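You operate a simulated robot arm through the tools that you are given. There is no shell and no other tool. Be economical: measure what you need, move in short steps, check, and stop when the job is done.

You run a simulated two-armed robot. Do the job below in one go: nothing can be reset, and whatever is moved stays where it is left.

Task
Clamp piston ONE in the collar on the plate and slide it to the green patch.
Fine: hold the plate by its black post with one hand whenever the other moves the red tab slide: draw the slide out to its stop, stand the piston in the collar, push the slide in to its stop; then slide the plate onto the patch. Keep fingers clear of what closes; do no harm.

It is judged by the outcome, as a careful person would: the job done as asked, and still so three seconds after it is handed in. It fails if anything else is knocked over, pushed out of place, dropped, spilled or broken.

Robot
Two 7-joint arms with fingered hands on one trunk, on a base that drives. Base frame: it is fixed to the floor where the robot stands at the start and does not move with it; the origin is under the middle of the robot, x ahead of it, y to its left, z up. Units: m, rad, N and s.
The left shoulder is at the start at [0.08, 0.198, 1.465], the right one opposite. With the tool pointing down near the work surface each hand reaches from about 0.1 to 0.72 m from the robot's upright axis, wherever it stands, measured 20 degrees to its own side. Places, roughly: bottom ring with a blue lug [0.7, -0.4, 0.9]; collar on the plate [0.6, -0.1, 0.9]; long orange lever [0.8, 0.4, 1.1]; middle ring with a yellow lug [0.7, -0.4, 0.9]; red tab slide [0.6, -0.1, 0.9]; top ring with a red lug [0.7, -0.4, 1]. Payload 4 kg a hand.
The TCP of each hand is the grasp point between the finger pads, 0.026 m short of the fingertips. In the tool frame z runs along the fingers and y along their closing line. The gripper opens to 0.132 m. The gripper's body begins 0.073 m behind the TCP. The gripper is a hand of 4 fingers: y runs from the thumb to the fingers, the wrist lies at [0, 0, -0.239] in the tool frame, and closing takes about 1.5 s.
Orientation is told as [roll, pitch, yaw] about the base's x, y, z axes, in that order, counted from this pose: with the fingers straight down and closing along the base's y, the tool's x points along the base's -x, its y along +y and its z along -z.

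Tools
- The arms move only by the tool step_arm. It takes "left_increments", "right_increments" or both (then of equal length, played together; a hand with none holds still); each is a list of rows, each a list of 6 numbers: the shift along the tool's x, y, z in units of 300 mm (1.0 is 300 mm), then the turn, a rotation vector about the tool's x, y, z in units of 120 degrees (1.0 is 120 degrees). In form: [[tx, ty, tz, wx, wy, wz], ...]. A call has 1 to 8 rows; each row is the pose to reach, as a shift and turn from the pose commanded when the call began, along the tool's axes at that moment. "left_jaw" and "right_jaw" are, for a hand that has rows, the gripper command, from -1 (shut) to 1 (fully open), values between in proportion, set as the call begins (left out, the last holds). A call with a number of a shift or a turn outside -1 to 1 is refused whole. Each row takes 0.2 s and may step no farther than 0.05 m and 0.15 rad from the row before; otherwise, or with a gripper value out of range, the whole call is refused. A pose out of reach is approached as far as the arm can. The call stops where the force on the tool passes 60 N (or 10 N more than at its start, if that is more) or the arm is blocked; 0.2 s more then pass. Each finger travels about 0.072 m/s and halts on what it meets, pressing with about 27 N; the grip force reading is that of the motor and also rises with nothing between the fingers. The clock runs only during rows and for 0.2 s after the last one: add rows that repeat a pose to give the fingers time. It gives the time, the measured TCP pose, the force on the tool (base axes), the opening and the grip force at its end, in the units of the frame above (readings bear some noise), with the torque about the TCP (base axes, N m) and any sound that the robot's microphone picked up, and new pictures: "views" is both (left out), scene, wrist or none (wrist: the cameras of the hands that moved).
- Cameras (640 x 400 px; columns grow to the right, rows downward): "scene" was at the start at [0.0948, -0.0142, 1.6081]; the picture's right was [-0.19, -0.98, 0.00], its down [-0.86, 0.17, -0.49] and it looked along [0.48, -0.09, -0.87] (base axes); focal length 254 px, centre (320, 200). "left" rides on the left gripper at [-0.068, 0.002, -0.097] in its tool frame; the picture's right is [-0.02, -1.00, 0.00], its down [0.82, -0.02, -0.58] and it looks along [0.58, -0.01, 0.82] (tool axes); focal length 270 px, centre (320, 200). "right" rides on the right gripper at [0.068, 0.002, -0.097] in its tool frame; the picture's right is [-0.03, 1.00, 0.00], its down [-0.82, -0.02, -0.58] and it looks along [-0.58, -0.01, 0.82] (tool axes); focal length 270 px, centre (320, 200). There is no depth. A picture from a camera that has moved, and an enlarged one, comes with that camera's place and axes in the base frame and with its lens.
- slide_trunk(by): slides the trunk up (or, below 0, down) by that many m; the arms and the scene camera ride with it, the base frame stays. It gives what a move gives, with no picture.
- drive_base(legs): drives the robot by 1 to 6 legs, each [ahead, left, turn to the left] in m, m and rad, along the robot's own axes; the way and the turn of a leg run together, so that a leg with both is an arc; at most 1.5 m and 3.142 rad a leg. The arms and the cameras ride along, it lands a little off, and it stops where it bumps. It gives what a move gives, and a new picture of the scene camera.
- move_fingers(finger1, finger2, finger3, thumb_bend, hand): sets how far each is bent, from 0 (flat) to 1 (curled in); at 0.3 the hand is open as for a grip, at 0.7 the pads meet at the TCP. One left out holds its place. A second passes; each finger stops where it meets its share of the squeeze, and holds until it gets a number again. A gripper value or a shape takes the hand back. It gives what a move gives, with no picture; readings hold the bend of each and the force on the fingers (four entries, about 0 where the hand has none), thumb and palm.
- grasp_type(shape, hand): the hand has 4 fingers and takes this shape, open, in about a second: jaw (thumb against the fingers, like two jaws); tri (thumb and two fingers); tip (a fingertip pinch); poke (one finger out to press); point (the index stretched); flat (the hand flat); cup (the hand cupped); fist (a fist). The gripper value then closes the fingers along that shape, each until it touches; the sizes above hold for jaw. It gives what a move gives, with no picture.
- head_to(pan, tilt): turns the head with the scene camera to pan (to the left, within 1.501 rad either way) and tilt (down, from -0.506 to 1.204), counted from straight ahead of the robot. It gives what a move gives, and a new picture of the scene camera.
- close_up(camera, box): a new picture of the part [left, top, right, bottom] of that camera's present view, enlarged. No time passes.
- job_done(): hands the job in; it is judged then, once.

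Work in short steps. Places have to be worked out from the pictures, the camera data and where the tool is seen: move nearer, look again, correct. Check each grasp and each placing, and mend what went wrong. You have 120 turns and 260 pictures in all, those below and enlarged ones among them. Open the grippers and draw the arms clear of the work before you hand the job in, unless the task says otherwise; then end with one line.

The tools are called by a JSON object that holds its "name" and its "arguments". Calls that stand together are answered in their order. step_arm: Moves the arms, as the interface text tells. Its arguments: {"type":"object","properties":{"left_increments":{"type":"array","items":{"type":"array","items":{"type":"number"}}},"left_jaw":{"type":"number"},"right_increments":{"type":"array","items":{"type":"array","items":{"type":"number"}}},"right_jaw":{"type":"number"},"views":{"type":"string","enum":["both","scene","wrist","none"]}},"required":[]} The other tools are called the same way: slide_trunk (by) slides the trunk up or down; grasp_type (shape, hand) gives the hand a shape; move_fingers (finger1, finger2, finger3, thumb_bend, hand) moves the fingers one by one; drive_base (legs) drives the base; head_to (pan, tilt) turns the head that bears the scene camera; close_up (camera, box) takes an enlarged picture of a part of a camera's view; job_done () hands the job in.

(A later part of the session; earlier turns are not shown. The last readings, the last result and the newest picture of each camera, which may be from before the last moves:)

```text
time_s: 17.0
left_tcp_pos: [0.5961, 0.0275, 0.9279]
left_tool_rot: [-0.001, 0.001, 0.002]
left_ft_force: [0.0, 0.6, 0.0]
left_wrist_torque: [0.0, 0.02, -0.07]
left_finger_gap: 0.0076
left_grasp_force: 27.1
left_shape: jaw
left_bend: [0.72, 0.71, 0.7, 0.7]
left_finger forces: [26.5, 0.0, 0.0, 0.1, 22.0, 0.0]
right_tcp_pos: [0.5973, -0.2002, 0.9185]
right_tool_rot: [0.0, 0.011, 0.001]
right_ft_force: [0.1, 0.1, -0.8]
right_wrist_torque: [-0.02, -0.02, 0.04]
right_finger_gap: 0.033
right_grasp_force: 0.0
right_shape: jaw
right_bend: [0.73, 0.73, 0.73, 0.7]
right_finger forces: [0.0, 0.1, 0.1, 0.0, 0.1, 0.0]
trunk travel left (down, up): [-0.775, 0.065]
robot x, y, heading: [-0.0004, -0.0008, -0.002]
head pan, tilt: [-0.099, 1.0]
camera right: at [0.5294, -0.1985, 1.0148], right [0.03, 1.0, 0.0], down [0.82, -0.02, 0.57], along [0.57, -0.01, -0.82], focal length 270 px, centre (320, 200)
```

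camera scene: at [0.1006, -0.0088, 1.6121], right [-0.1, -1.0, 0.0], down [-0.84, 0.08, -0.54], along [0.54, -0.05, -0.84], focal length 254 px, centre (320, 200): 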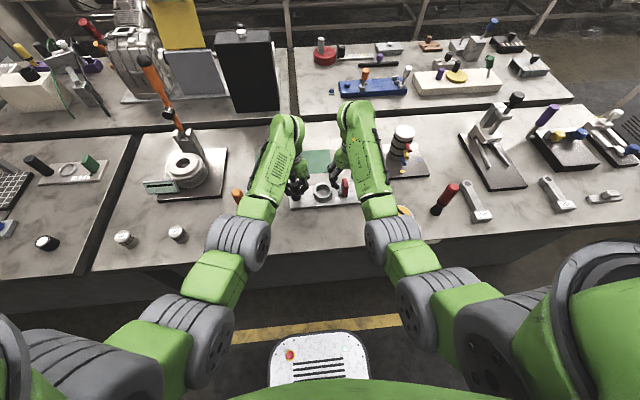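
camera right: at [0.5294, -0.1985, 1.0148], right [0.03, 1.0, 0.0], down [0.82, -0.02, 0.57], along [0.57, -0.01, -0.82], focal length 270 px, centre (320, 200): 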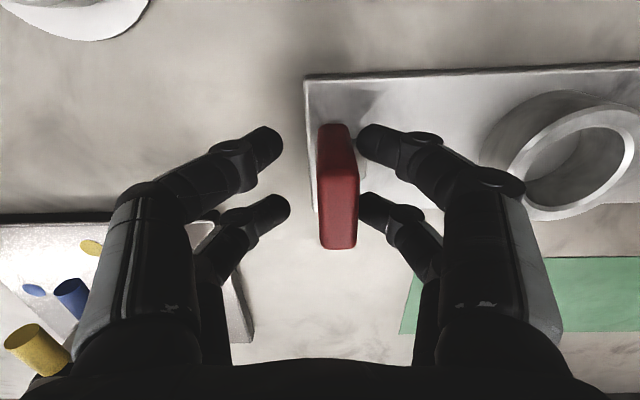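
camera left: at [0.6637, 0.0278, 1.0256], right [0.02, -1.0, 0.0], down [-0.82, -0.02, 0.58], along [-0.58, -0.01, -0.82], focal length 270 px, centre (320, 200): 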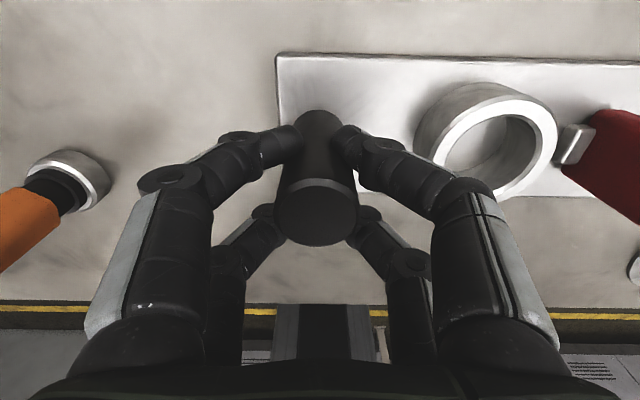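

The slide is fully out and free. I lift the right hand straight up and open/lift the left hand too.

{"name": "step_arm", "arguments": {"right_increments": [[0, 0.012, 0, 0, 0, 0], [0, 0.015, -0.13, 0, 0, 0], [0, 0.015, -0.26, 0, 0, 0], [0, 0.015, -0.4, 0, 0, 0]], "views": "none"}}

{"name": "step_arm", "arguments": {"left_increments": [[0, 0, 0, 0, 0, 0], [0, 0, 0, 0, 0, 0], [0, 0, 0, 0, 0, 0], [0, 0, 0, 0, 0, 0], [0, 0, -0.12, 0, 0, 0], [0, 0, -0.24, 0, 0, 0], [0, 0, -0.36, 0, 0, 0]], "left_jaw": 0.1, "views": "scene"}}

{"name": "close_up", "arguments": {"camera": "scene", "box": [270, 160, 390, 235]}}

```text
time_s: 18.0
left_tcp_pos: [0.5962, 0.0274, 0.9286]
left_tool_rot: [0.0, 0.001, 0.0]
left_ft_force: [-0.6, 0.2, -0.5]
left_wrist_torque: [-0.04, 0.0, -0.01]
left_finger_gap: 0.0072
left_grasp_force: 26.7
left_shape: jaw
left_bend: [0.72, 0.71, 0.7, 0.7]
left_finger forces: [25.8, 0.0, 0.0, 0.0, 23.0, 0.0]
right_tcp_pos: [0.5949, -0.1946, 1.0378]
right_tool_rot: [0.001, 0.014, 0.003]
right_ft_force: [0.4, 0.4, -0.5]
right_wrist_torque: [-0.02, 0.0, 0.01]
right_finger_gap: 0.0331
right_grasp_force: 0.1
right_shape: jaw
right_bend: [0.73, 0.73, 0.73, 0.7]
right_finger forces: [0.0, 0.0, 0.0, 0.1, 0.1, 0.0]
trunk travel left (down, up): [-0.775, 0.065]
robot x, y, heading: [-0.001, 0.0016, -0.002]
head pan, tilt: [-0.099, 1.0]
```

```text
time_s: 19.6
left_tcp_pos: [0.5977, 0.0264, 1.036]
left_tool_rot: [0.0, 0.0, -0.003]
left_ft_force: [0.8, 1.3, -0.5]
left_wrist_torque: [-0.03, 0.02, -0.02]
left_finger_gap: 0.0719
left_grasp_force: 0.1
left_shape: jaw
left_bend: [0.72, 0.72, 0.72, 0.7]
left_finger forces: [0.1, 0.0, 0.1, 0.0, 0.0, 0.0]
right_tcp_pos: [0.5976, -0.1949, 1.0364]
right_tool_rot: [0.001, 0.012, -0.001]
right_ft_force: [-0.2, -0.3, -0.5]
right_wrist_torque: [0.0, 0.01, 0.02]
right_finger_gap: 0.0331
right_grasp_force: 0.0
right_shape: jaw
right_bend: [0.73, 0.73, 0.73, 0.7]
right_finger forces: [0.0, 0.0, 0.0, 0.0, 0.0, 0.0]
trunk travel left (down, up): [-0.775, 0.065]
robot x, y, heading: [0.0008, 0.0018, 0.004]
head pan, tilt: [-0.099, 1.0]
camera scene: at [0.0996, -0.0087, 1.6121], right [-0.1, -1.0, 0.0], down [-0.84, 0.08, -0.54], along [0.54, -0.05, -0.84], focal length 254 px, centre (320, 200)
```

scene: 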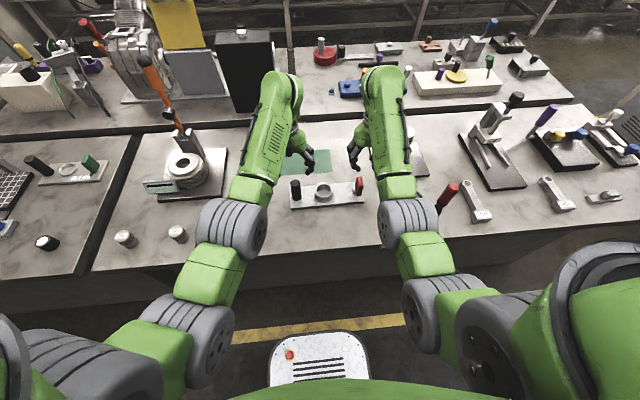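

```text
5.33 times, centred on (330, 198) of scene
camera zoom: at [0.0996, -0.0087, 1.6121], right [-0.1, -1.0, 0.0], down [-0.84, 0.08, -0.54], along [0.54, -0.05, -0.84], focal length 1356 px, centre (267, 213)
```

zoom: 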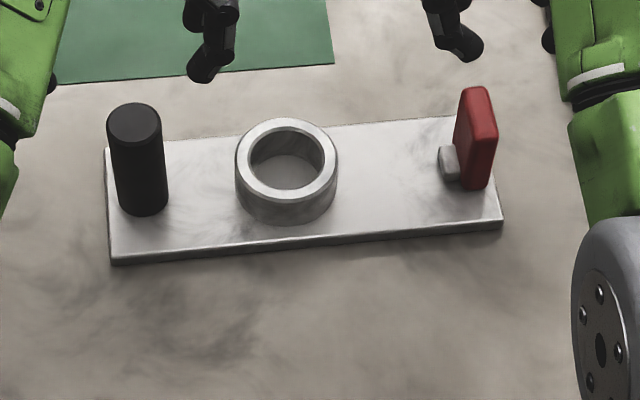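

The slide stands at its outer stop, plate straight. I retract both hands toward the body before driving left to the piston.

{"name": "step_arm", "arguments": {"left_increments": [[0.16, 0, -0.04, 0, 0, 0], [0.32, 0, -0.08, 0, 0, 0], [0.48, 0, -0.1, 0, 0, 0], [0.62, 0.1, -0.1, 0, 0, 0], [0.74, 0.2, -0.1, 0, 0, 0]], "right_increments": [[0.16, 0, -0.04, 0, 0, 0], [0.32, 0, -0.08, 0, 0, 0], [0.48, 0, -0.1, 0, 0, 0], [0.56, 0, -0.1, 0, 0, 0], [0.66, 0, -0.1, 0, 0, 0]], "views": "none"}}

{"name": "drive_base", "arguments": {"legs": [[0, 0.33, 0]]}}

```text
refused: row 4 steps farther than a row can; nothing moved
```

```text
time_s: 21.8
left_tcp_pos: [0.5968, 0.3526, 1.0366]
left_tool_rot: [0.001, -0.001, -0.001]
left_ft_force: [-0.5, -0.3, 0.1]
left_wrist_torque: [0.01, -0.02, 0.03]
left_finger_gap: 0.0721
left_grasp_force: 0.1
left_shape: jaw
left_bend: [0.72, 0.72, 0.72, 0.7]
left_finger forces: [0.0, 0.0, 0.1, 0.0, 0.0, 0.0]
right_tcp_pos: [0.5978, 0.1307, 1.0371]
right_tool_rot: [0.003, 0.012, -0.002]
right_ft_force: [-1.1, 0.2, -0.8]
right_wrist_torque: [0.03, 0.0, 0.01]
right_finger_gap: 0.0332
right_grasp_force: 0.2
right_shape: jaw
right_bend: [0.73, 0.73, 0.73, 0.7]
right_finger forces: [0.1, 0.0, 0.0, 0.0, 0.1, 0.0]
trunk travel left (down, up): [-0.775, 0.065]
robot x, y, heading: [-0.0008, 0.3291, -0.002]
head pan, tilt: [-0.099, 1.0]
camera scene: at [0.1, 0.3173, 1.6121], right [-0.1, -0.99, 0.0], down [-0.84, 0.09, -0.54], along [0.54, -0.05, -0.84], focal length 254 px, centre (320, 200)
```

scene: 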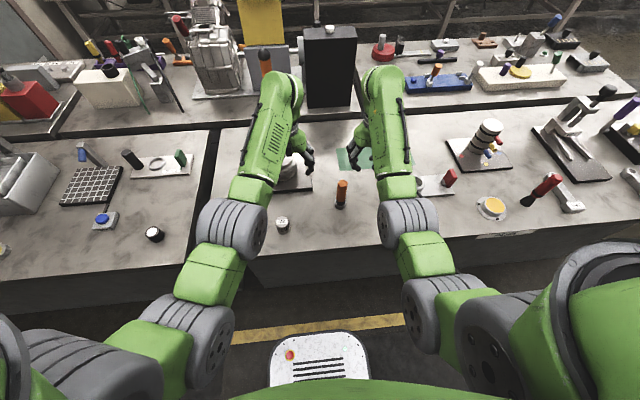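

The arm move was refused but the drive ran, with the hands still forward and high; I check that nothing was touched.

{"name": "close_up", "arguments": {"camera": "scene", "box": [240, 100, 480, 250]}}

{"name": "close_up", "arguments": {"camera": "left", "box": [0, 0, 640, 400]}}

{"name": "close_up", "arguments": {"camera": "right", "box": [0, 0, 640, 400]}}

```text
2.67 times, centred on (360, 175) of scene
camera zoom: at [0.1, 0.3173, 1.6121], right [-0.1, -0.99, 0.0], down [-0.84, 0.09, -0.54], along [0.54, -0.05, -0.84], focal length 678 px, centre (213, 267)
```

zoom: 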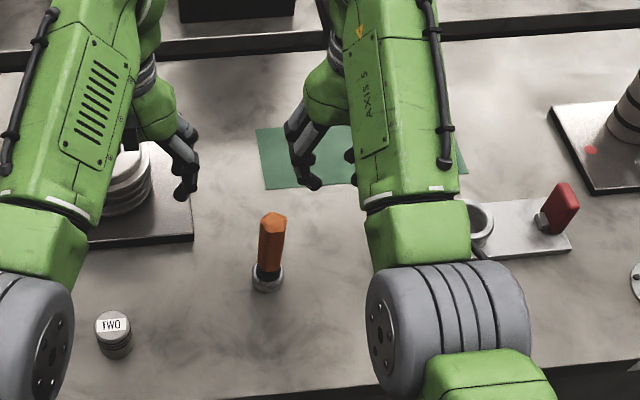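

```text
1.00 times, centred on (320, 200) of left
camera zoom: at [0.6644, 0.3539, 1.1341], right [0.02, -1.0, 0.0], down [-0.82, -0.02, 0.58], along [-0.58, -0.01, -0.82], focal length 270 px, centre (320, 200)
```

zoom: 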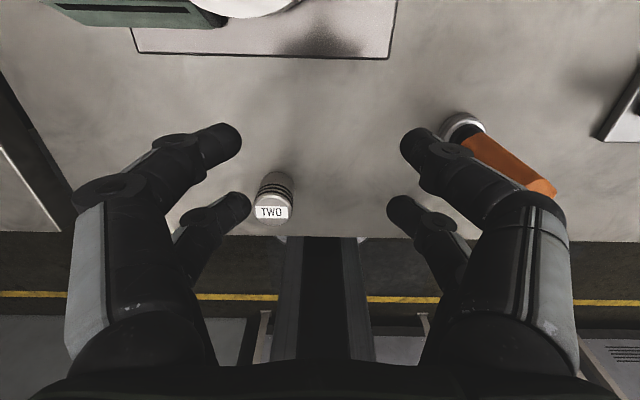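

```text
1.00 times, centred on (320, 200) of right
camera zoom: at [0.5295, 0.1323, 1.1338], right [0.03, 1.0, 0.0], down [0.82, -0.02, 0.57], along [0.57, -0.01, -0.82], focal length 270 px, centre (320, 200)
```

zoom: 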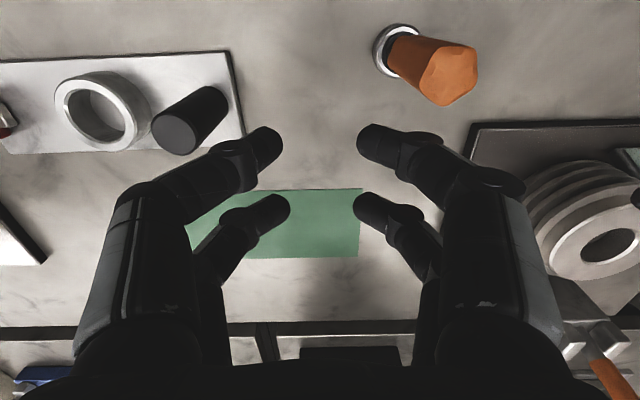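

Nothing was touched. I retract both hands straight back now.

{"name": "step_arm", "arguments": {"left_increments": [[0.15, 0, -0.03, 0, 0, 0], [0.3, 0, -0.06, 0, 0, 0], [0.45, 0, -0.06, 0, 0, 0], [0.58, 0, -0.06, 0, 0, 0], [0.66, 0, -0.06, 0, 0, 0]], "right_increments": [[0.15, 0, -0.03, 0, 0, 0], [0.3, 0, -0.06, 0, 0, 0], [0.45, 0, -0.06, 0, 0, 0], [0.58, 0, -0.06, 0, 0, 0], [0.66, 0, -0.06, 0, 0, 0]], "views": "none"}}

{"name": "head_to", "arguments": {"pan": 0.3, "tilt": 1.0}}

```text
time_s: 23.0
left_tcp_pos: [0.3968, 0.3558, 1.0529]
left_tool_rot: [-0.003, -0.006, -0.001]
left_ft_force: [-0.5, -0.6, 0.0]
left_wrist_torque: [0.04, 0.01, 0.02]
left_finger_gap: 0.072
left_grasp_force: 0.0
left_shape: jaw
left_bend: [0.72, 0.72, 0.72, 0.7]
left_finger forces: [0.0, 0.1, 0.0, 0.0, 0.1, 0.1]
right_tcp_pos: [0.4005, 0.1346, 1.0388]
right_tool_rot: [0.003, 0.006, -0.002]
right_ft_force: [-0.3, 0.9, 0.0]
right_wrist_torque: [-0.04, -0.01, -0.06]
right_finger_gap: 0.0331
right_grasp_force: 0.2
right_shape: jaw
right_bend: [0.73, 0.73, 0.73, 0.7]
right_finger forces: [0.0, 0.0, 0.0, 0.1, 0.1, 0.1]
right hand out of reach, approached as far as the arm can: row 4, 5
trunk travel left (down, up): [-0.775, 0.065]
robot x, y, heading: [-0.0003, 0.3289, -0.003]
head pan, tilt: [-0.099, 1.0]
```

```text
time_s: 23.9
left_tcp_pos: [0.4001, 0.3557, 1.0516]
left_tool_rot: [-0.004, -0.001, -0.001]
left_ft_force: [0.6, 0.2, 0.0]
left_wrist_torque: [0.04, -0.02, 0.0]
left_finger_gap: 0.0722
left_grasp_force: 0.0
left_shape: jaw
left_bend: [0.72, 0.72, 0.72, 0.7]
left_finger forces: [0.1, 0.0, 0.1, 0.0, 0.1, 0.0]
right_tcp_pos: [0.4024, 0.1354, 1.0364]
right_tool_rot: [0.002, 0.011, -0.004]
right_ft_force: [-0.1, 0.1, -0.8]
right_wrist_torque: [-0.02, -0.01, 0.01]
right_finger_gap: 0.0328
right_grasp_force: 0.0
right_shape: jaw
right_bend: [0.73, 0.73, 0.73, 0.7]
right_finger forces: [0.0, 0.1, 0.0, 0.0, 0.1, 0.1]
trunk travel left (down, up): [-0.775, 0.065]
robot x, y, heading: [0.0009, 0.326, -0.002]
head pan, tilt: [0.3, 1.0]
camera scene: at [0.0977, 0.3484, 1.6121], right [0.29, -0.96, 0.0], down [-0.8, -0.25, -0.54], along [0.52, 0.16, -0.84], focal length 254 px, centre (320, 200)
```

scene: 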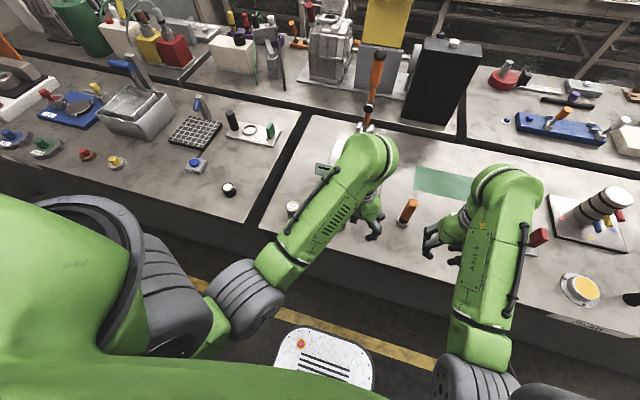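

ONE is at ≈(0.49, 0.565). I move the left hand sideways to y≈0.56 at x≈0.40, opening it, and look with the wrist camera.

{"name": "step_arm", "arguments": {"left_increments": [[0, 0.16, 0, 0, 0, 0], [0, 0.32, 0, 0, 0, 0], [0, 0.48, 0, 0, 0, 0], [0, 0.6, 0, 0, 0, 0], [0, 0.68, 0, 0, 0, 0]], "left_jaw": 0.3}}

{"name": "close_up", "arguments": {"camera": "scene", "box": [240, 160, 400, 260]}}

```text
time_s: 25.1
left_tcp_pos: [0.4008, 0.5589, 1.0415]
left_tool_rot: [-0.001, -0.004, -0.004]
left_ft_force: [0.3, -0.2, 0.3]
left_wrist_torque: [0.0, 0.02, -0.01]
left_finger_gap: 0.0854
left_grasp_force: 0.1
left_shape: jaw
left_bend: [0.7, 0.7, 0.7, 0.65]
left_finger forces: [0.0, 0.0, 0.0, 0.0, 0.0, 0.0]
left hand out of reach, approached as far as the arm can: row 1, 2, 3, 4, 5
right_tcp_pos: [0.4025, 0.136, 1.0385]
right_tool_rot: [0.001, 0.01, -0.002]
right_ft_force: [-0.4, -0.4, 0.3]
right_wrist_torque: [-0.02, -0.01, 0.01]
right_finger_gap: 0.0329
right_grasp_force: 0.0
right_shape: jaw
right_bend: [0.73, 0.73, 0.73, 0.7]
right_finger forces: [0.0, 0.1, 0.0, 0.0, 0.1, 0.1]
trunk travel left (down, up): [-0.775, 0.065]
robot x, y, heading: [0.001, 0.3289, -0.0]
head pan, tilt: [0.3, 1.0]
camera scene: at [0.0968, 0.3493, 1.6121], right [0.29, -0.96, 0.0], down [-0.8, -0.25, -0.54], along [0.52, 0.16, -0.84], focal length 254 px, centre (320, 200)
camera left: at [0.4684, 0.5615, 1.1381], right [0.02, -1.0, 0.0], down [-0.82, -0.02, 0.58], along [-0.58, -0.01, -0.82], focal length 270 px, centre (320, 200)
```

scene: 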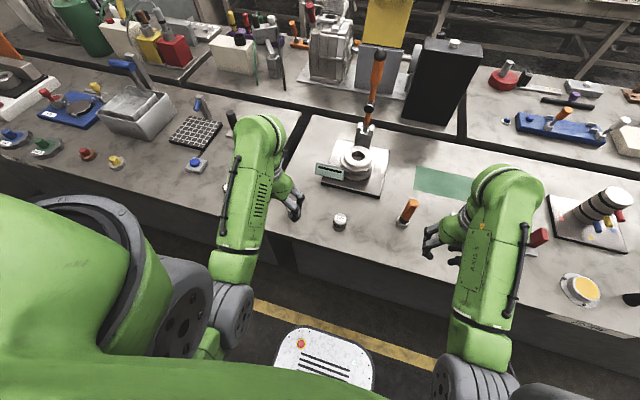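
left: 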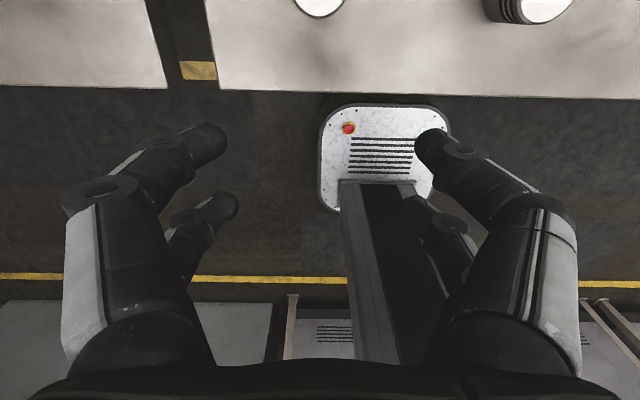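

```text
4.00 times, centred on (320, 210) of scene
camera zoom: at [0.0968, 0.3493, 1.6121], right [0.29, -0.96, 0.0], down [-0.8, -0.25, -0.54], along [0.52, 0.16, -0.84], focal length 1017 px, centre (320, 160)
```

zoom: 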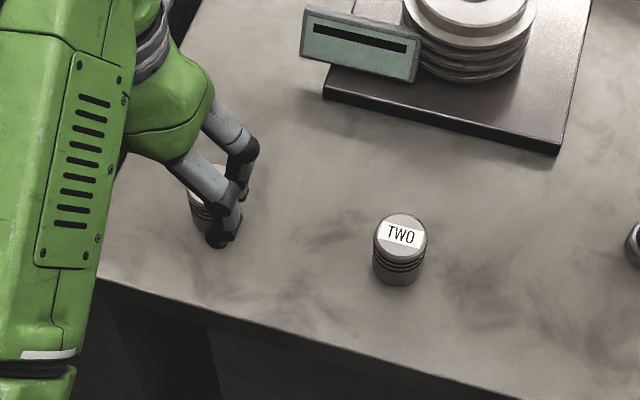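

ONE appears at the top edge, centre ≈(0.485, 0.562). I move ahead 6 cm and look again.

{"name": "step_arm", "arguments": {"left_increments": [[-0.1, 0, 0, 0, 0, 0], [-0.2, 0, 0, 0, 0, 0]], "views": "wrist"}}

{"name": "close_up", "arguments": {"camera": "left", "box": [240, 0, 400, 100]}}

```text
time_s: 25.7
left_tcp_pos: [0.4636, 0.5589, 1.0399]
left_tool_rot: [-0.004, 0.001, -0.003]
left_ft_force: [-1.0, -0.8, -0.4]
left_wrist_torque: [0.01, 0.02, -0.04]
left_finger_gap: 0.0853
left_grasp_force: 0.1
left_shape: jaw
left_bend: [0.7, 0.7, 0.7, 0.65]
left_finger forces: [0.1, 0.0, 0.0, 0.1, 0.0, 0.1]
right_tcp_pos: [0.4039, 0.1343, 1.0374]
right_tool_rot: [0.001, 0.01, -0.002]
right_ft_force: [0.1, -0.1, 0.0]
right_wrist_torque: [0.02, 0.02, 0.02]
right_finger_gap: 0.033
right_grasp_force: 0.0
right_shape: jaw
right_bend: [0.73, 0.73, 0.73, 0.7]
right_finger forces: [0.0, 0.0, 0.1, 0.0, 0.0, 0.0]
trunk travel left (down, up): [-0.775, 0.065]
robot x, y, heading: [0.0003, 0.326, -0.004]
head pan, tilt: [0.3, 1.0]
camera left: at [0.531, 0.5603, 1.1373], right [0.02, -1.0, 0.0], down [-0.82, -0.02, 0.58], along [-0.58, -0.01, -0.82], focal length 270 px, centre (320, 200)
```

left: 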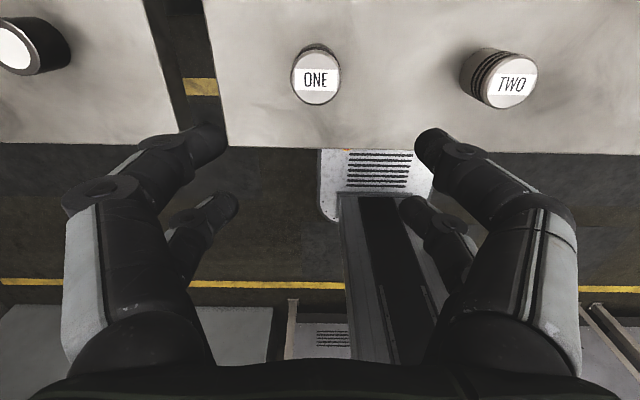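

```text
4.00 times, centred on (320, 50) of left
camera zoom: at [0.531, 0.5603, 1.1373], right [0.02, -1.0, 0.0], down [-0.82, -0.02, 0.58], along [-0.58, -0.01, -0.82], focal length 1081 px, centre (320, 800)
```

zoom: 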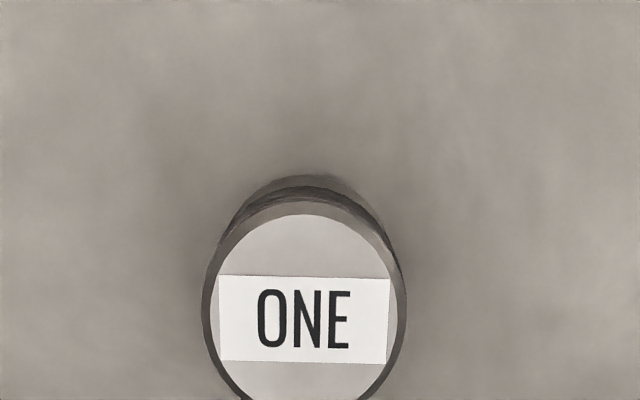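

ONE's label is confirmed; its top centre ≈(0.485, 0.5635), ~41 mm wide, ~50 mm tall. I centre above it and lower to z≈0.95 for a check.

{"name": "step_arm", "arguments": {"left_increments": [[-0.072, 0.015, 0, 0, 0, 0], [-0.072, 0.015, 0.15, 0, 0, 0], [-0.072, 0.015, 0.3, 0, 0, 0]], "views": "wrist"}}

```text
time_s: 26.5
left_tcp_pos: [0.4838, 0.5641, 0.9508]
left_tool_rot: [-0.002, -0.001, -0.002]
left_ft_force: [0.0, 0.0, -0.9]
left_wrist_torque: [-0.02, 0.05, 0.04]
left_finger_gap: 0.0853
left_grasp_force: 0.0
left_shape: jaw
left_bend: [0.7, 0.7, 0.7, 0.65]
left_finger forces: [0.1, 0.1, 0.0, 0.0, 0.0, 0.0]
right_tcp_pos: [0.4015, 0.1338, 1.0377]
right_tool_rot: [0.001, 0.008, -0.001]
right_ft_force: [-0.1, -0.3, 0.4]
right_wrist_torque: [0.0, 0.03, 0.02]
right_finger_gap: 0.0331
right_grasp_force: 0.0
right_shape: jaw
right_bend: [0.73, 0.73, 0.73, 0.7]
right_finger forces: [0.1, 0.0, 0.0, 0.0, 0.0, 0.1]
trunk travel left (down, up): [-0.775, 0.065]
robot x, y, heading: [0.0008, 0.3291, -0.005]
head pan, tilt: [0.3, 1.0]
camera left: at [0.5506, 0.5655, 1.0481], right [0.02, -1.0, 0.0], down [-0.82, -0.02, 0.58], along [-0.58, -0.01, -0.82], focal length 270 px, centre (320, 200)
```

left: 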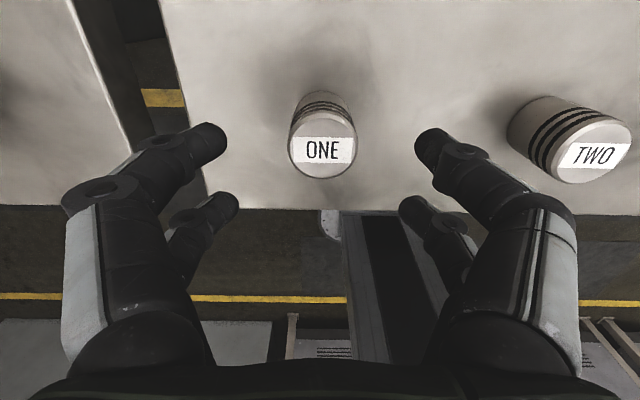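

Centred within a few mm. I lower to TCP z≈0.906 so the tips take only the upper part, then close.

{"name": "step_arm", "arguments": {"left_increments": [[0.003, -0.002, 0.075, 0, 0, 0], [0.003, -0.002, 0.149, 0, 0, 0]], "views": "none"}}

{"name": "step_arm", "arguments": {"left_increments": [[0, 0, 0, 0, 0, 0], [0, 0, 0, 0, 0, 0], [0, 0, 0, 0, 0, 0], [0, 0, 0, 0, 0, 0], [0, 0, 0, 0, 0, 0], [0, 0, 0, 0, 0, 0]], "left_jaw": -1}}

```text
time_s: 27.1
left_tcp_pos: [0.4835, 0.5632, 0.9056]
left_tool_rot: [-0.002, -0.001, -0.003]
left_ft_force: [0.5, -0.5, -0.5]
left_wrist_torque: [0.05, -0.02, 0.01]
left_finger_gap: 0.0854
left_grasp_force: 0.0
left_shape: jaw
left_bend: [0.7, 0.7, 0.7, 0.65]
left_finger forces: [0.0, 0.0, 0.0, 0.0, 0.0, 0.0]
right_tcp_pos: [0.4033, 0.1358, 1.0374]
right_tool_rot: [0.003, 0.01, -0.002]
right_ft_force: [1.2, 0.0, 0.6]
right_wrist_torque: [0.01, 0.02, 0.0]
right_finger_gap: 0.0332
right_grasp_force: 0.0
right_shape: jaw
right_bend: [0.73, 0.73, 0.73, 0.7]
right_finger forces: [0.0, 0.0, 0.1, 0.0, 0.0, 0.0]
trunk travel left (down, up): [-0.775, 0.065]
robot x, y, heading: [0.0009, 0.331, 0.001]
head pan, tilt: [0.3, 1.0]
```

```text
time_s: 28.5
left_tcp_pos: [0.4833, 0.5659, 0.906]
left_tool_rot: [-0.003, -0.001, -0.001]
left_ft_force: [0.0, -0.1, -0.5]
left_wrist_torque: [0.0, 0.02, -0.01]
left_finger_gap: 0.0205
left_grasp_force: 27.1
left_shape: jaw
left_bend: [0.73, 0.73, 0.73, 0.7]
left_finger forces: [27.5, 24.2, 20.6, 0.1, 25.2, 0.0]
right_tcp_pos: [0.4032, 0.1333, 1.0366]
right_tool_rot: [0.002, 0.01, -0.003]
right_ft_force: [-0.1, 0.8, -0.2]
right_wrist_torque: [0.02, -0.03, -0.01]
right_finger_gap: 0.0331
right_grasp_force: 0.1
right_shape: jaw
right_bend: [0.73, 0.73, 0.73, 0.7]
right_finger forces: [0.0, 0.0, 0.0, 0.0, 0.1, 0.1]
trunk travel left (down, up): [-0.775, 0.065]
robot x, y, heading: [-0.0, 0.3298, -0.003]
head pan, tilt: [0.3, 1.0]
camera scene: at [0.0973, 0.3487, 1.6121], right [0.29, -0.96, 0.0], down [-0.8, -0.25, -0.54], along [0.52, 0.16, -0.84], focal length 254 px, centre (320, 200)
camera left: at [0.5506, 0.5653, 1.0031], right [0.02, -1.0, 0.0], down [-0.82, -0.02, 0.58], along [-0.58, -0.01, -0.82], focal length 270 px, centre (320, 200)
```

scene: 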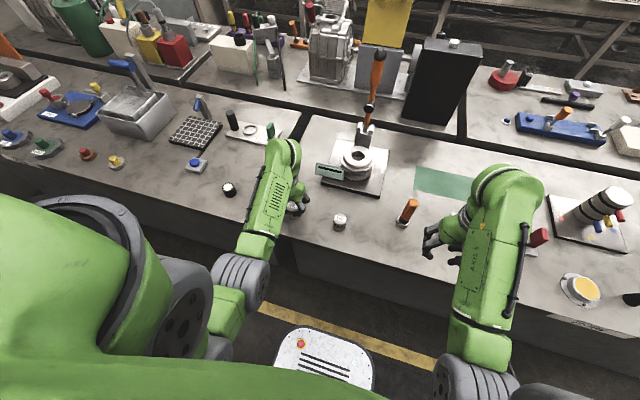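
left: 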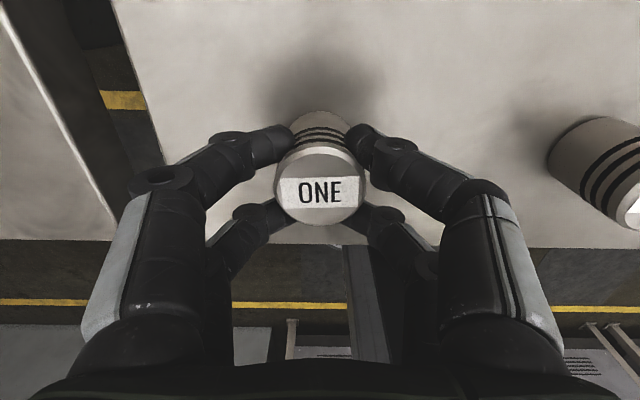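

Firm grip on ONE with all fingers, centred at the TCP. I lift it.

{"name": "step_arm", "arguments": {"left_increments": [[0, 0, -0.06, 0, 0, 0], [0, 0, -0.2, 0, 0, 0], [0, 0, -0.34, 0, 0, 0], [0, 0, -0.45, 0, 0, 0]], "views": "wrist"}}

```text
time_s: 29.5
left_tcp_pos: [0.4829, 0.5638, 1.0419]
left_tool_rot: [0.0, 0.0, -0.001]
left_ft_force: [1.0, -0.1, -1.0]
left_wrist_torque: [-0.02, 0.01, 0.0]
left_finger_gap: 0.0202
left_grasp_force: 26.3
left_shape: jaw
left_bend: [0.73, 0.73, 0.73, 0.7]
left_finger forces: [30.5, 27.0, 23.1, 0.1, 27.8, 0.1]
right_tcp_pos: [0.4029, 0.1348, 1.0374]
right_tool_rot: [0.001, 0.008, -0.001]
right_ft_force: [-0.2, 1.2, 0.1]
right_wrist_torque: [0.01, 0.03, 0.01]
right_finger_gap: 0.0329
right_grasp_force: 0.0
right_shape: jaw
right_bend: [0.73, 0.73, 0.73, 0.7]
right_finger forces: [0.0, 0.1, 0.0, 0.0, 0.0, 0.0]
trunk travel left (down, up): [-0.775, 0.065]
robot x, y, heading: [-0.0008, 0.327, 0.001]
head pan, tilt: [0.3, 1.0]
camera left: at [0.5505, 0.5659, 1.1388], right [0.02, -1.0, 0.0], down [-0.82, -0.02, 0.58], along [-0.58, -0.01, -0.82], focal length 270 px, centre (320, 200)
```

left: 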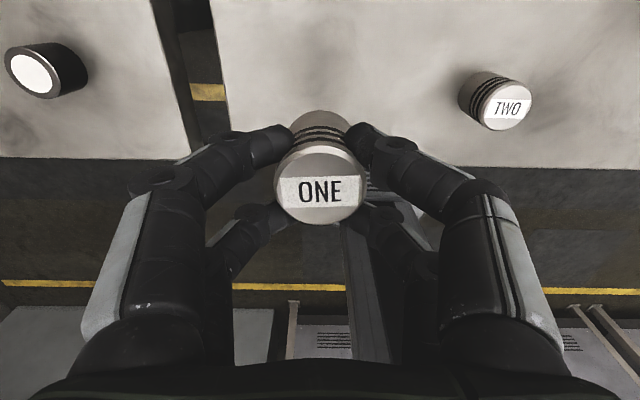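

Held firmly. I draw the hand back a bit and drive back right by 0.33 m.

{"name": "step_arm", "arguments": {"left_increments": [[0.1, 0, 0, 0, 0, 0], [0.2, 0, 0, 0, 0, 0]], "views": "none"}}

```text
time_s: 30.1
left_tcp_pos: [0.4216, 0.5643, 1.0414]
left_tool_rot: [-0.002, -0.003, -0.003]
left_ft_force: [0.6, 0.4, -0.5]
left_wrist_torque: [-0.02, 0.01, 0.01]
left_finger_gap: 0.0204
left_grasp_force: 26.7
left_shape: jaw
left_bend: [0.73, 0.73, 0.73, 0.7]
left_finger forces: [30.8, 27.3, 23.7, 0.0, 28.4, 0.1]
right_tcp_pos: [0.4011, 0.1341, 1.0391]
right_tool_rot: [0.001, 0.008, -0.001]
right_ft_force: [0.0, -0.1, -0.3]
right_wrist_torque: [0.0, 0.0, 0.02]
right_finger_gap: 0.0328
right_grasp_force: 0.1
right_shape: jaw
right_bend: [0.73, 0.73, 0.73, 0.7]
right_finger forces: [0.0, 0.1, 0.0, 0.1, 0.1, 0.0]
trunk travel left (down, up): [-0.775, 0.065]
robot x, y, heading: [-0.0004, 0.3255, -0.004]
head pan, tilt: [0.3, 1.0]
```

{"name": "drive_base", "arguments": {"legs": [[0, -0.328, 0]]}}

{"name": "head_to", "arguments": {"pan": -0.1, "tilt": 1.0}}

```text
time_s: 32.3
left_tcp_pos: [0.4232, 0.2355, 1.0413]
left_tool_rot: [-0.005, -0.001, -0.003]
left_ft_force: [1.0, -0.1, -1.0]
left_wrist_torque: [-0.01, -0.03, 0.02]
left_finger_gap: 0.0202
left_grasp_force: 27.0
left_shape: jaw
left_bend: [0.73, 0.73, 0.73, 0.7]
left_finger forces: [30.9, 27.2, 23.7, 0.0, 28.6, 0.1]
right_tcp_pos: [0.401, -0.1943, 1.0372]
right_tool_rot: [0.0, 0.011, -0.003]
right_ft_force: [-0.1, 0.4, -0.3]
right_wrist_torque: [-0.04, 0.01, 0.04]
right_finger_gap: 0.033
right_grasp_force: 0.0
right_shape: jaw
right_bend: [0.73, 0.73, 0.73, 0.7]
right_finger forces: [0.0, 0.0, 0.0, 0.0, 0.0, 0.0]
trunk travel left (down, up): [-0.775, 0.065]
robot x, y, heading: [0.0021, -0.0026, -0.006]
head pan, tilt: [0.3, 1.0]
camera scene: at [0.0963, 0.0219, 1.612], right [0.29, -0.96, 0.0], down [-0.8, -0.25, -0.54], along [0.52, 0.16, -0.84], focal length 254 px, centre (320, 200)
```

scene: 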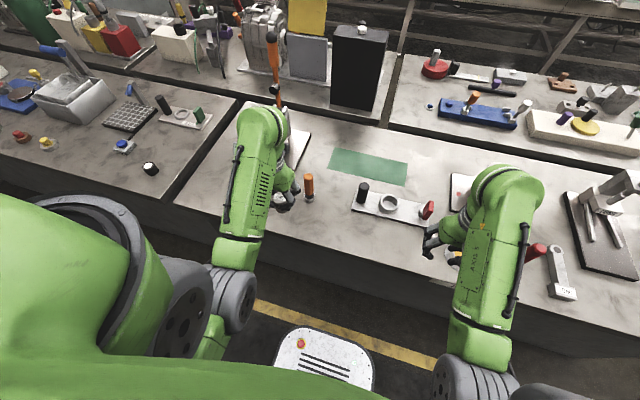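

```text
time_s: 33.1
left_tcp_pos: [0.4228, 0.2316, 1.0408]
left_tool_rot: [-0.001, 0.0, -0.006]
left_ft_force: [-0.2, 0.5, -1.4]
left_wrist_torque: [-0.01, 0.01, 0.01]
left_finger_gap: 0.0198
left_grasp_force: 27.1
left_shape: jaw
left_bend: [0.73, 0.73, 0.73, 0.7]
left_finger forces: [30.7, 27.2, 23.7, 0.1, 28.5, 0.0]
right_tcp_pos: [0.4008, -0.1974, 1.0379]
right_tool_rot: [0.001, 0.008, -0.002]
right_ft_force: [-0.7, 0.5, 0.7]
right_wrist_torque: [0.0, 0.0, 0.01]
right_finger_gap: 0.0331
right_grasp_force: 0.2
right_shape: jaw
right_bend: [0.73, 0.73, 0.73, 0.7]
right_finger forces: [0.0, 0.1, 0.0, 0.0, 0.0, 0.0]
trunk travel left (down, up): [-0.775, 0.065]
robot x, y, heading: [0.0024, -0.0017, -0.0]
head pan, tilt: [-0.099, 1.0]
camera scene: at [0.0989, -0.0104, 1.6121], right [-0.1, -0.99, 0.0], down [-0.84, 0.09, -0.54], along [0.54, -0.05, -0.84], focal length 254 px, centre (320, 200)
```

scene: 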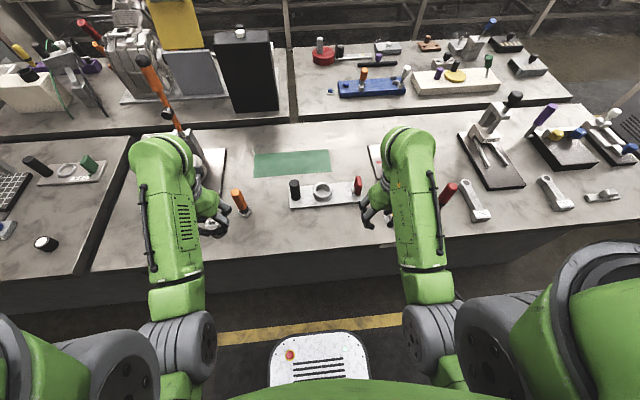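

Now I shift the right hand aside (so the hands don't meet) and bring the left hand with the piston to y≈-0.07, still well back.

{"name": "step_arm", "arguments": {"right_increments": [[-0.08, -0.12, 0, 0, 0, 0], [-0.16, -0.25, 0, 0, 0, 0]], "views": "none"}}

```text
time_s: 33.7
left_tcp_pos: [0.4252, 0.2329, 1.0415]
left_tool_rot: [-0.001, 0.001, -0.004]
left_ft_force: [0.1, -0.3, -0.9]
left_wrist_torque: [0.03, 0.02, -0.02]
left_finger_gap: 0.02
left_grasp_force: 27.1
left_shape: jaw
left_bend: [0.73, 0.73, 0.73, 0.7]
left_finger forces: [30.8, 27.2, 23.9, 0.0, 28.5, 0.0]
right_tcp_pos: [0.4514, -0.2738, 1.0362]
right_tool_rot: [0.004, 0.013, -0.002]
right_ft_force: [-0.2, 0.4, -0.1]
right_wrist_torque: [0.02, 0.01, 0.04]
right_finger_gap: 0.033
right_grasp_force: 0.0
right_shape: jaw
right_bend: [0.73, 0.73, 0.73, 0.7]
right_finger forces: [0.1, 0.0, 0.0, 0.0, 0.0, 0.0]
trunk travel left (down, up): [-0.775, 0.065]
robot x, y, heading: [-0.0023, 0.0026, -0.002]
head pan, tilt: [-0.099, 1.0]
```

{"name": "step_arm", "arguments": {"left_increments": [[0, -0.16, -0.01, 0, 0, 0], [0, -0.32, -0.02, 0, 0, 0], [0, -0.48, -0.02, 0, 0, 0], [0, -0.64, -0.02, 0, 0, 0], [0, -0.8, -0.02, 0, 0, 0], [0, -0.92, -0.02, 0, 0, 0], [0, -1.0, -0.02, 0, 0, 0]], "views": "none"}}

{"name": "step_arm", "arguments": {"left_increments": [[-0.15, 0, 0, 0, 0, 0], [-0.3, 0, 0, 0, 0, 0], [-0.4, 0, 0, 0, 0, 0]]}}

{"name": "close_up", "arguments": {"camera": "left", "box": [160, 0, 480, 200]}}

```text
time_s: 35.3
left_tcp_pos: [0.4215, -0.0674, 1.0469]
left_tool_rot: [-0.001, 0.0, -0.004]
left_ft_force: [-0.2, 0.8, -1.2]
left_wrist_torque: [0.0, 0.0, 0.01]
left_finger_gap: 0.0198
left_grasp_force: 26.3
left_shape: jaw
left_bend: [0.73, 0.73, 0.73, 0.7]
left_finger forces: [31.3, 27.7, 24.5, 0.0, 29.7, 0.0]
right_tcp_pos: [0.4494, -0.2737, 1.0357]
right_tool_rot: [0.002, 0.008, -0.005]
right_ft_force: [0.2, 0.0, -0.1]
right_wrist_torque: [0.0, -0.01, 0.0]
right_finger_gap: 0.0332
right_grasp_force: 0.0
right_shape: jaw
right_bend: [0.73, 0.73, 0.73, 0.7]
right_finger forces: [0.0, 0.1, 0.0, 0.1, 0.0, 0.0]
trunk travel left (down, up): [-0.775, 0.065]
robot x, y, heading: [-0.0016, -0.001, -0.003]
head pan, tilt: [-0.099, 1.0]
```

```text
time_s: 36.1
left_tcp_pos: [0.5428, -0.0678, 1.0462]
left_tool_rot: [0.0, -0.001, -0.006]
left_ft_force: [0.0, -0.7, -1.6]
left_wrist_torque: [-0.03, 0.0, -0.02]
left_finger_gap: 0.0199
left_grasp_force: 27.3
left_shape: jaw
left_bend: [0.73, 0.73, 0.73, 0.7]
left_finger forces: [32.1, 29.3, 24.8, 0.1, 30.2, 0.1]
right_tcp_pos: [0.4491, -0.2723, 1.0357]
right_tool_rot: [0.004, 0.011, -0.003]
right_ft_force: [0.9, -0.4, 0.3]
right_wrist_torque: [-0.01, 0.03, 0.02]
right_finger_gap: 0.0329
right_grasp_force: 0.1
right_shape: jaw
right_bend: [0.73, 0.73, 0.73, 0.7]
right_finger forces: [0.0, 0.0, 0.0, 0.0, 0.1, 0.0]
trunk travel left (down, up): [-0.775, 0.065]
robot x, y, heading: [-0.0051, -0.0035, -0.0]
head pan, tilt: [-0.099, 1.0]
camera scene: at [0.0998, -0.0097, 1.612], right [-0.1, -0.99, 0.0], down [-0.84, 0.09, -0.54], along [0.54, -0.06, -0.84], focal length 254 px, centre (320, 200)
camera left: at [0.6099, -0.066, 1.1438], right [0.02, -1.0, 0.0], down [-0.82, -0.02, 0.58], along [-0.58, -0.01, -0.82], focal length 270 px, centre (320, 200)
```

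scene: 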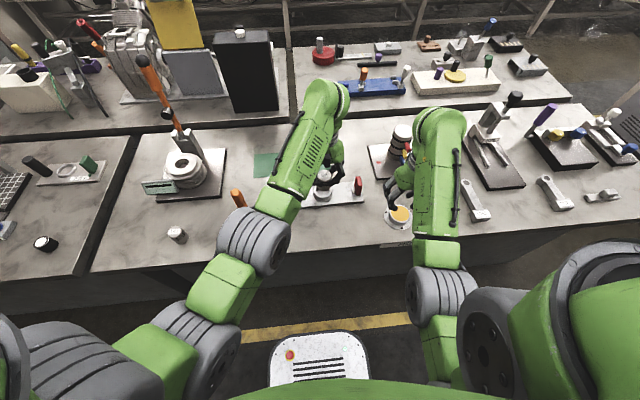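
left: 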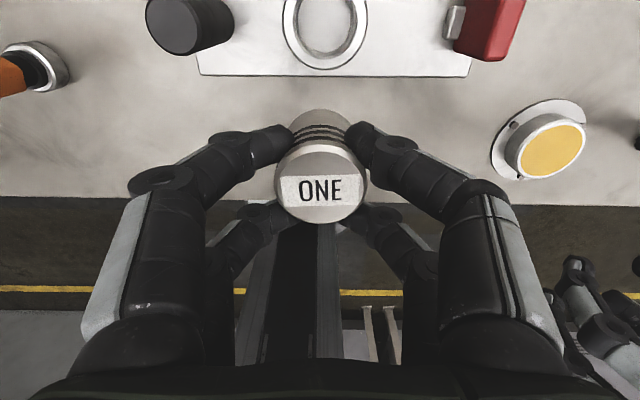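

```text
2.00 times, centred on (320, 100) of left
camera zoom: at [0.6099, -0.066, 1.1438], right [0.02, -1.0, 0.0], down [-0.82, -0.02, 0.58], along [-0.58, -0.01, -0.82], focal length 541 px, centre (320, 400)
```

zoom: 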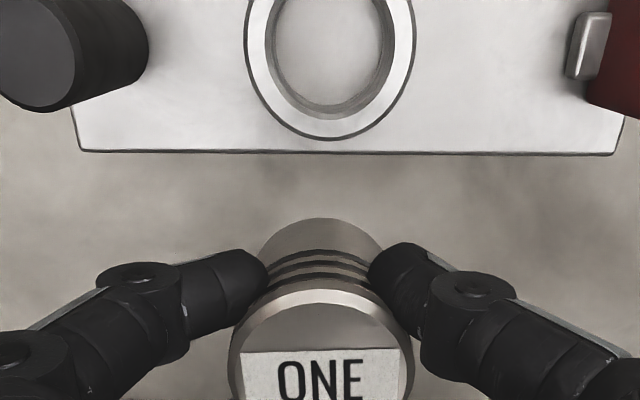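

Collar centre ≈(0.6005, -0.069), bore ≈46 mm, rim z≈0.888; the piston is centred at the TCP. I move over the collar and lower to bottom ≈ 1 cm above the rim.

{"name": "step_arm", "arguments": {"left_increments": [[-0.1, -0.003, 0, 0, 0, 0], [-0.193, -0.006, 0, 0, 0, 0], [-0.193, -0.006, 0.13, 0, 0, 0], [-0.193, -0.006, 0.26, 0, 0, 0], [-0.193, -0.006, 0.3, 0, 0, 0]], "views": "wrist"}}

{"name": "close_up", "arguments": {"camera": "scene", "box": [270, 160, 390, 235]}}

{"name": "close_up", "arguments": {"camera": "right", "box": [320, 0, 640, 200]}}

```text
time_s: 37.3
left_tcp_pos: [0.6, -0.0703, 0.9565]
left_tool_rot: [-0.001, 0.0, -0.006]
left_ft_force: [0.6, 0.2, -0.8]
left_wrist_torque: [-0.05, 0.02, 0.0]
left_finger_gap: 0.0199
left_grasp_force: 26.9
left_shape: jaw
left_bend: [0.73, 0.73, 0.73, 0.7]
left_finger forces: [33.1, 30.8, 25.4, 0.0, 30.9, 0.1]
right_tcp_pos: [0.4494, -0.2731, 1.0351]
right_tool_rot: [0.001, 0.011, -0.004]
right_ft_force: [-0.6, -0.2, -0.1]
right_wrist_torque: [0.0, -0.01, -0.01]
right_finger_gap: 0.0332
right_grasp_force: 0.1
right_shape: jaw
right_bend: [0.73, 0.73, 0.73, 0.7]
right_finger forces: [0.1, 0.1, 0.0, 0.0, 0.0, 0.0]
trunk travel left (down, up): [-0.775, 0.065]
robot x, y, heading: [0.0018, -0.002, 0.004]
head pan, tilt: [-0.099, 1.0]
camera left: at [0.6679, -0.0688, 1.0541], right [0.02, -1.0, 0.0], down [-0.82, -0.02, 0.58], along [-0.58, -0.01, -0.82], focal length 270 px, centre (320, 200)
```

left: 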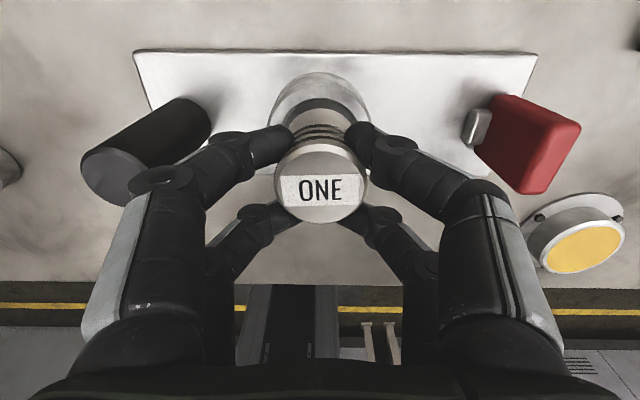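

```text
5.33 times, centred on (330, 198) of scene
camera zoom: at [0.1003, -0.01, 1.612], right [-0.1, -0.99, 0.0], down [-0.84, 0.09, -0.54], along [0.54, -0.06, -0.84], focal length 1356 px, centre (267, 213)
```

zoom: 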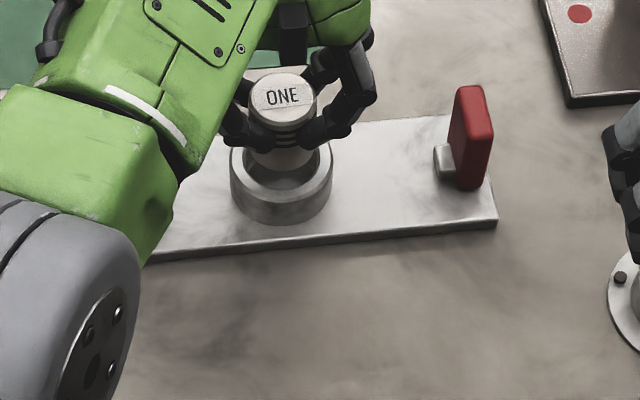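

```text
2.00 times, centred on (480, 100) of right
camera zoom: at [0.3824, -0.2714, 1.1328], right [0.03, 1.0, 0.0], down [0.82, -0.02, 0.57], along [0.57, -0.01, -0.82], focal length 541 px, centre (0, 400)
```

zoom: 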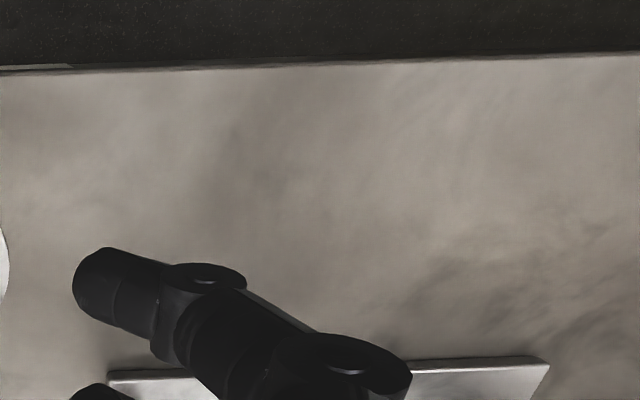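

Piston looks concentric with the collar in both views. I lower gently into it.

{"name": "step_arm", "arguments": {"left_increments": [[0, 0, 0.03, 0, 0, 0], [0, 0, 0.055, 0, 0, 0], [0, 0, 0.08, 0, 0, 0], [0, 0, 0.1, 0, 0, 0]], "views": "wrist"}}

{"name": "close_up", "arguments": {"camera": "scene", "box": [270, 160, 390, 235]}}

```text
time_s: 38.3
left_tcp_pos: [0.5992, -0.07, 0.9275]
left_tool_rot: [-0.001, 0.0, -0.005]
left_ft_force: [-0.3, -0.6, -0.8]
left_wrist_torque: [-0.02, 0.0, 0.02]
left_finger_gap: 0.0196
left_grasp_force: 26.8
left_shape: jaw
left_bend: [0.73, 0.73, 0.73, 0.7]
left_finger forces: [33.2, 31.1, 25.5, 0.1, 31.1, 0.1]
right_tcp_pos: [0.4493, -0.2731, 1.0375]
right_tool_rot: [0.001, 0.008, -0.002]
right_ft_force: [-0.3, -0.1, 0.3]
right_wrist_torque: [-0.01, 0.01, -0.02]
right_finger_gap: 0.0329
right_grasp_force: 0.0
right_shape: jaw
right_bend: [0.73, 0.73, 0.73, 0.7]
right_finger forces: [0.0, 0.1, 0.0, 0.0, 0.1, 0.0]
trunk travel left (down, up): [-0.775, 0.065]
robot x, y, heading: [0.0013, -0.0016, -0.005]
head pan, tilt: [-0.099, 1.0]
camera left: at [0.6669, -0.0687, 1.0245], right [0.02, -1.0, 0.0], down [-0.82, -0.02, 0.58], along [-0.58, -0.01, -0.82], focal length 270 px, centre (320, 200)
```

left: 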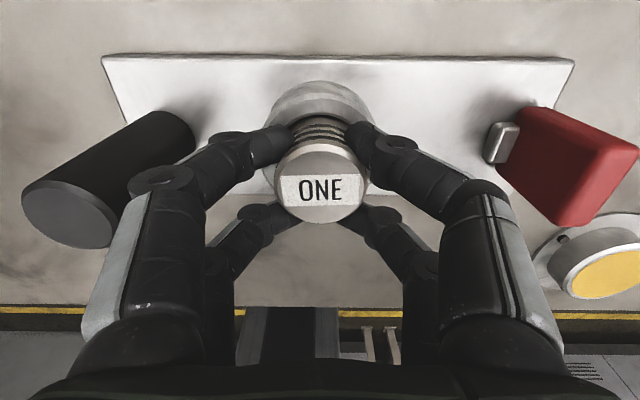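

```text
5.33 times, centred on (330, 198) of scene
camera zoom: at [0.0989, -0.0095, 1.6121], right [-0.1, -0.99, 0.0], down [-0.84, 0.09, -0.54], along [0.54, -0.06, -0.84], focal length 1356 px, centre (267, 213)
```

zoom: 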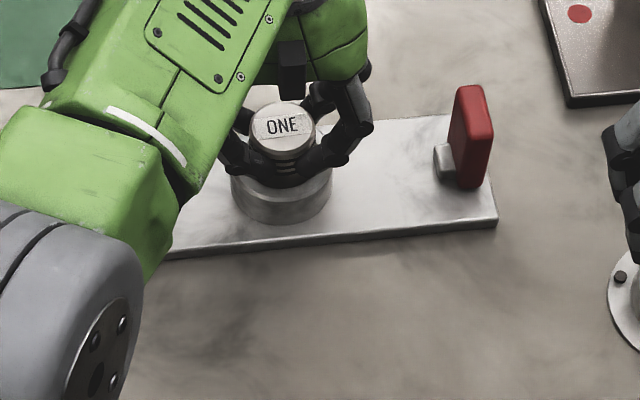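

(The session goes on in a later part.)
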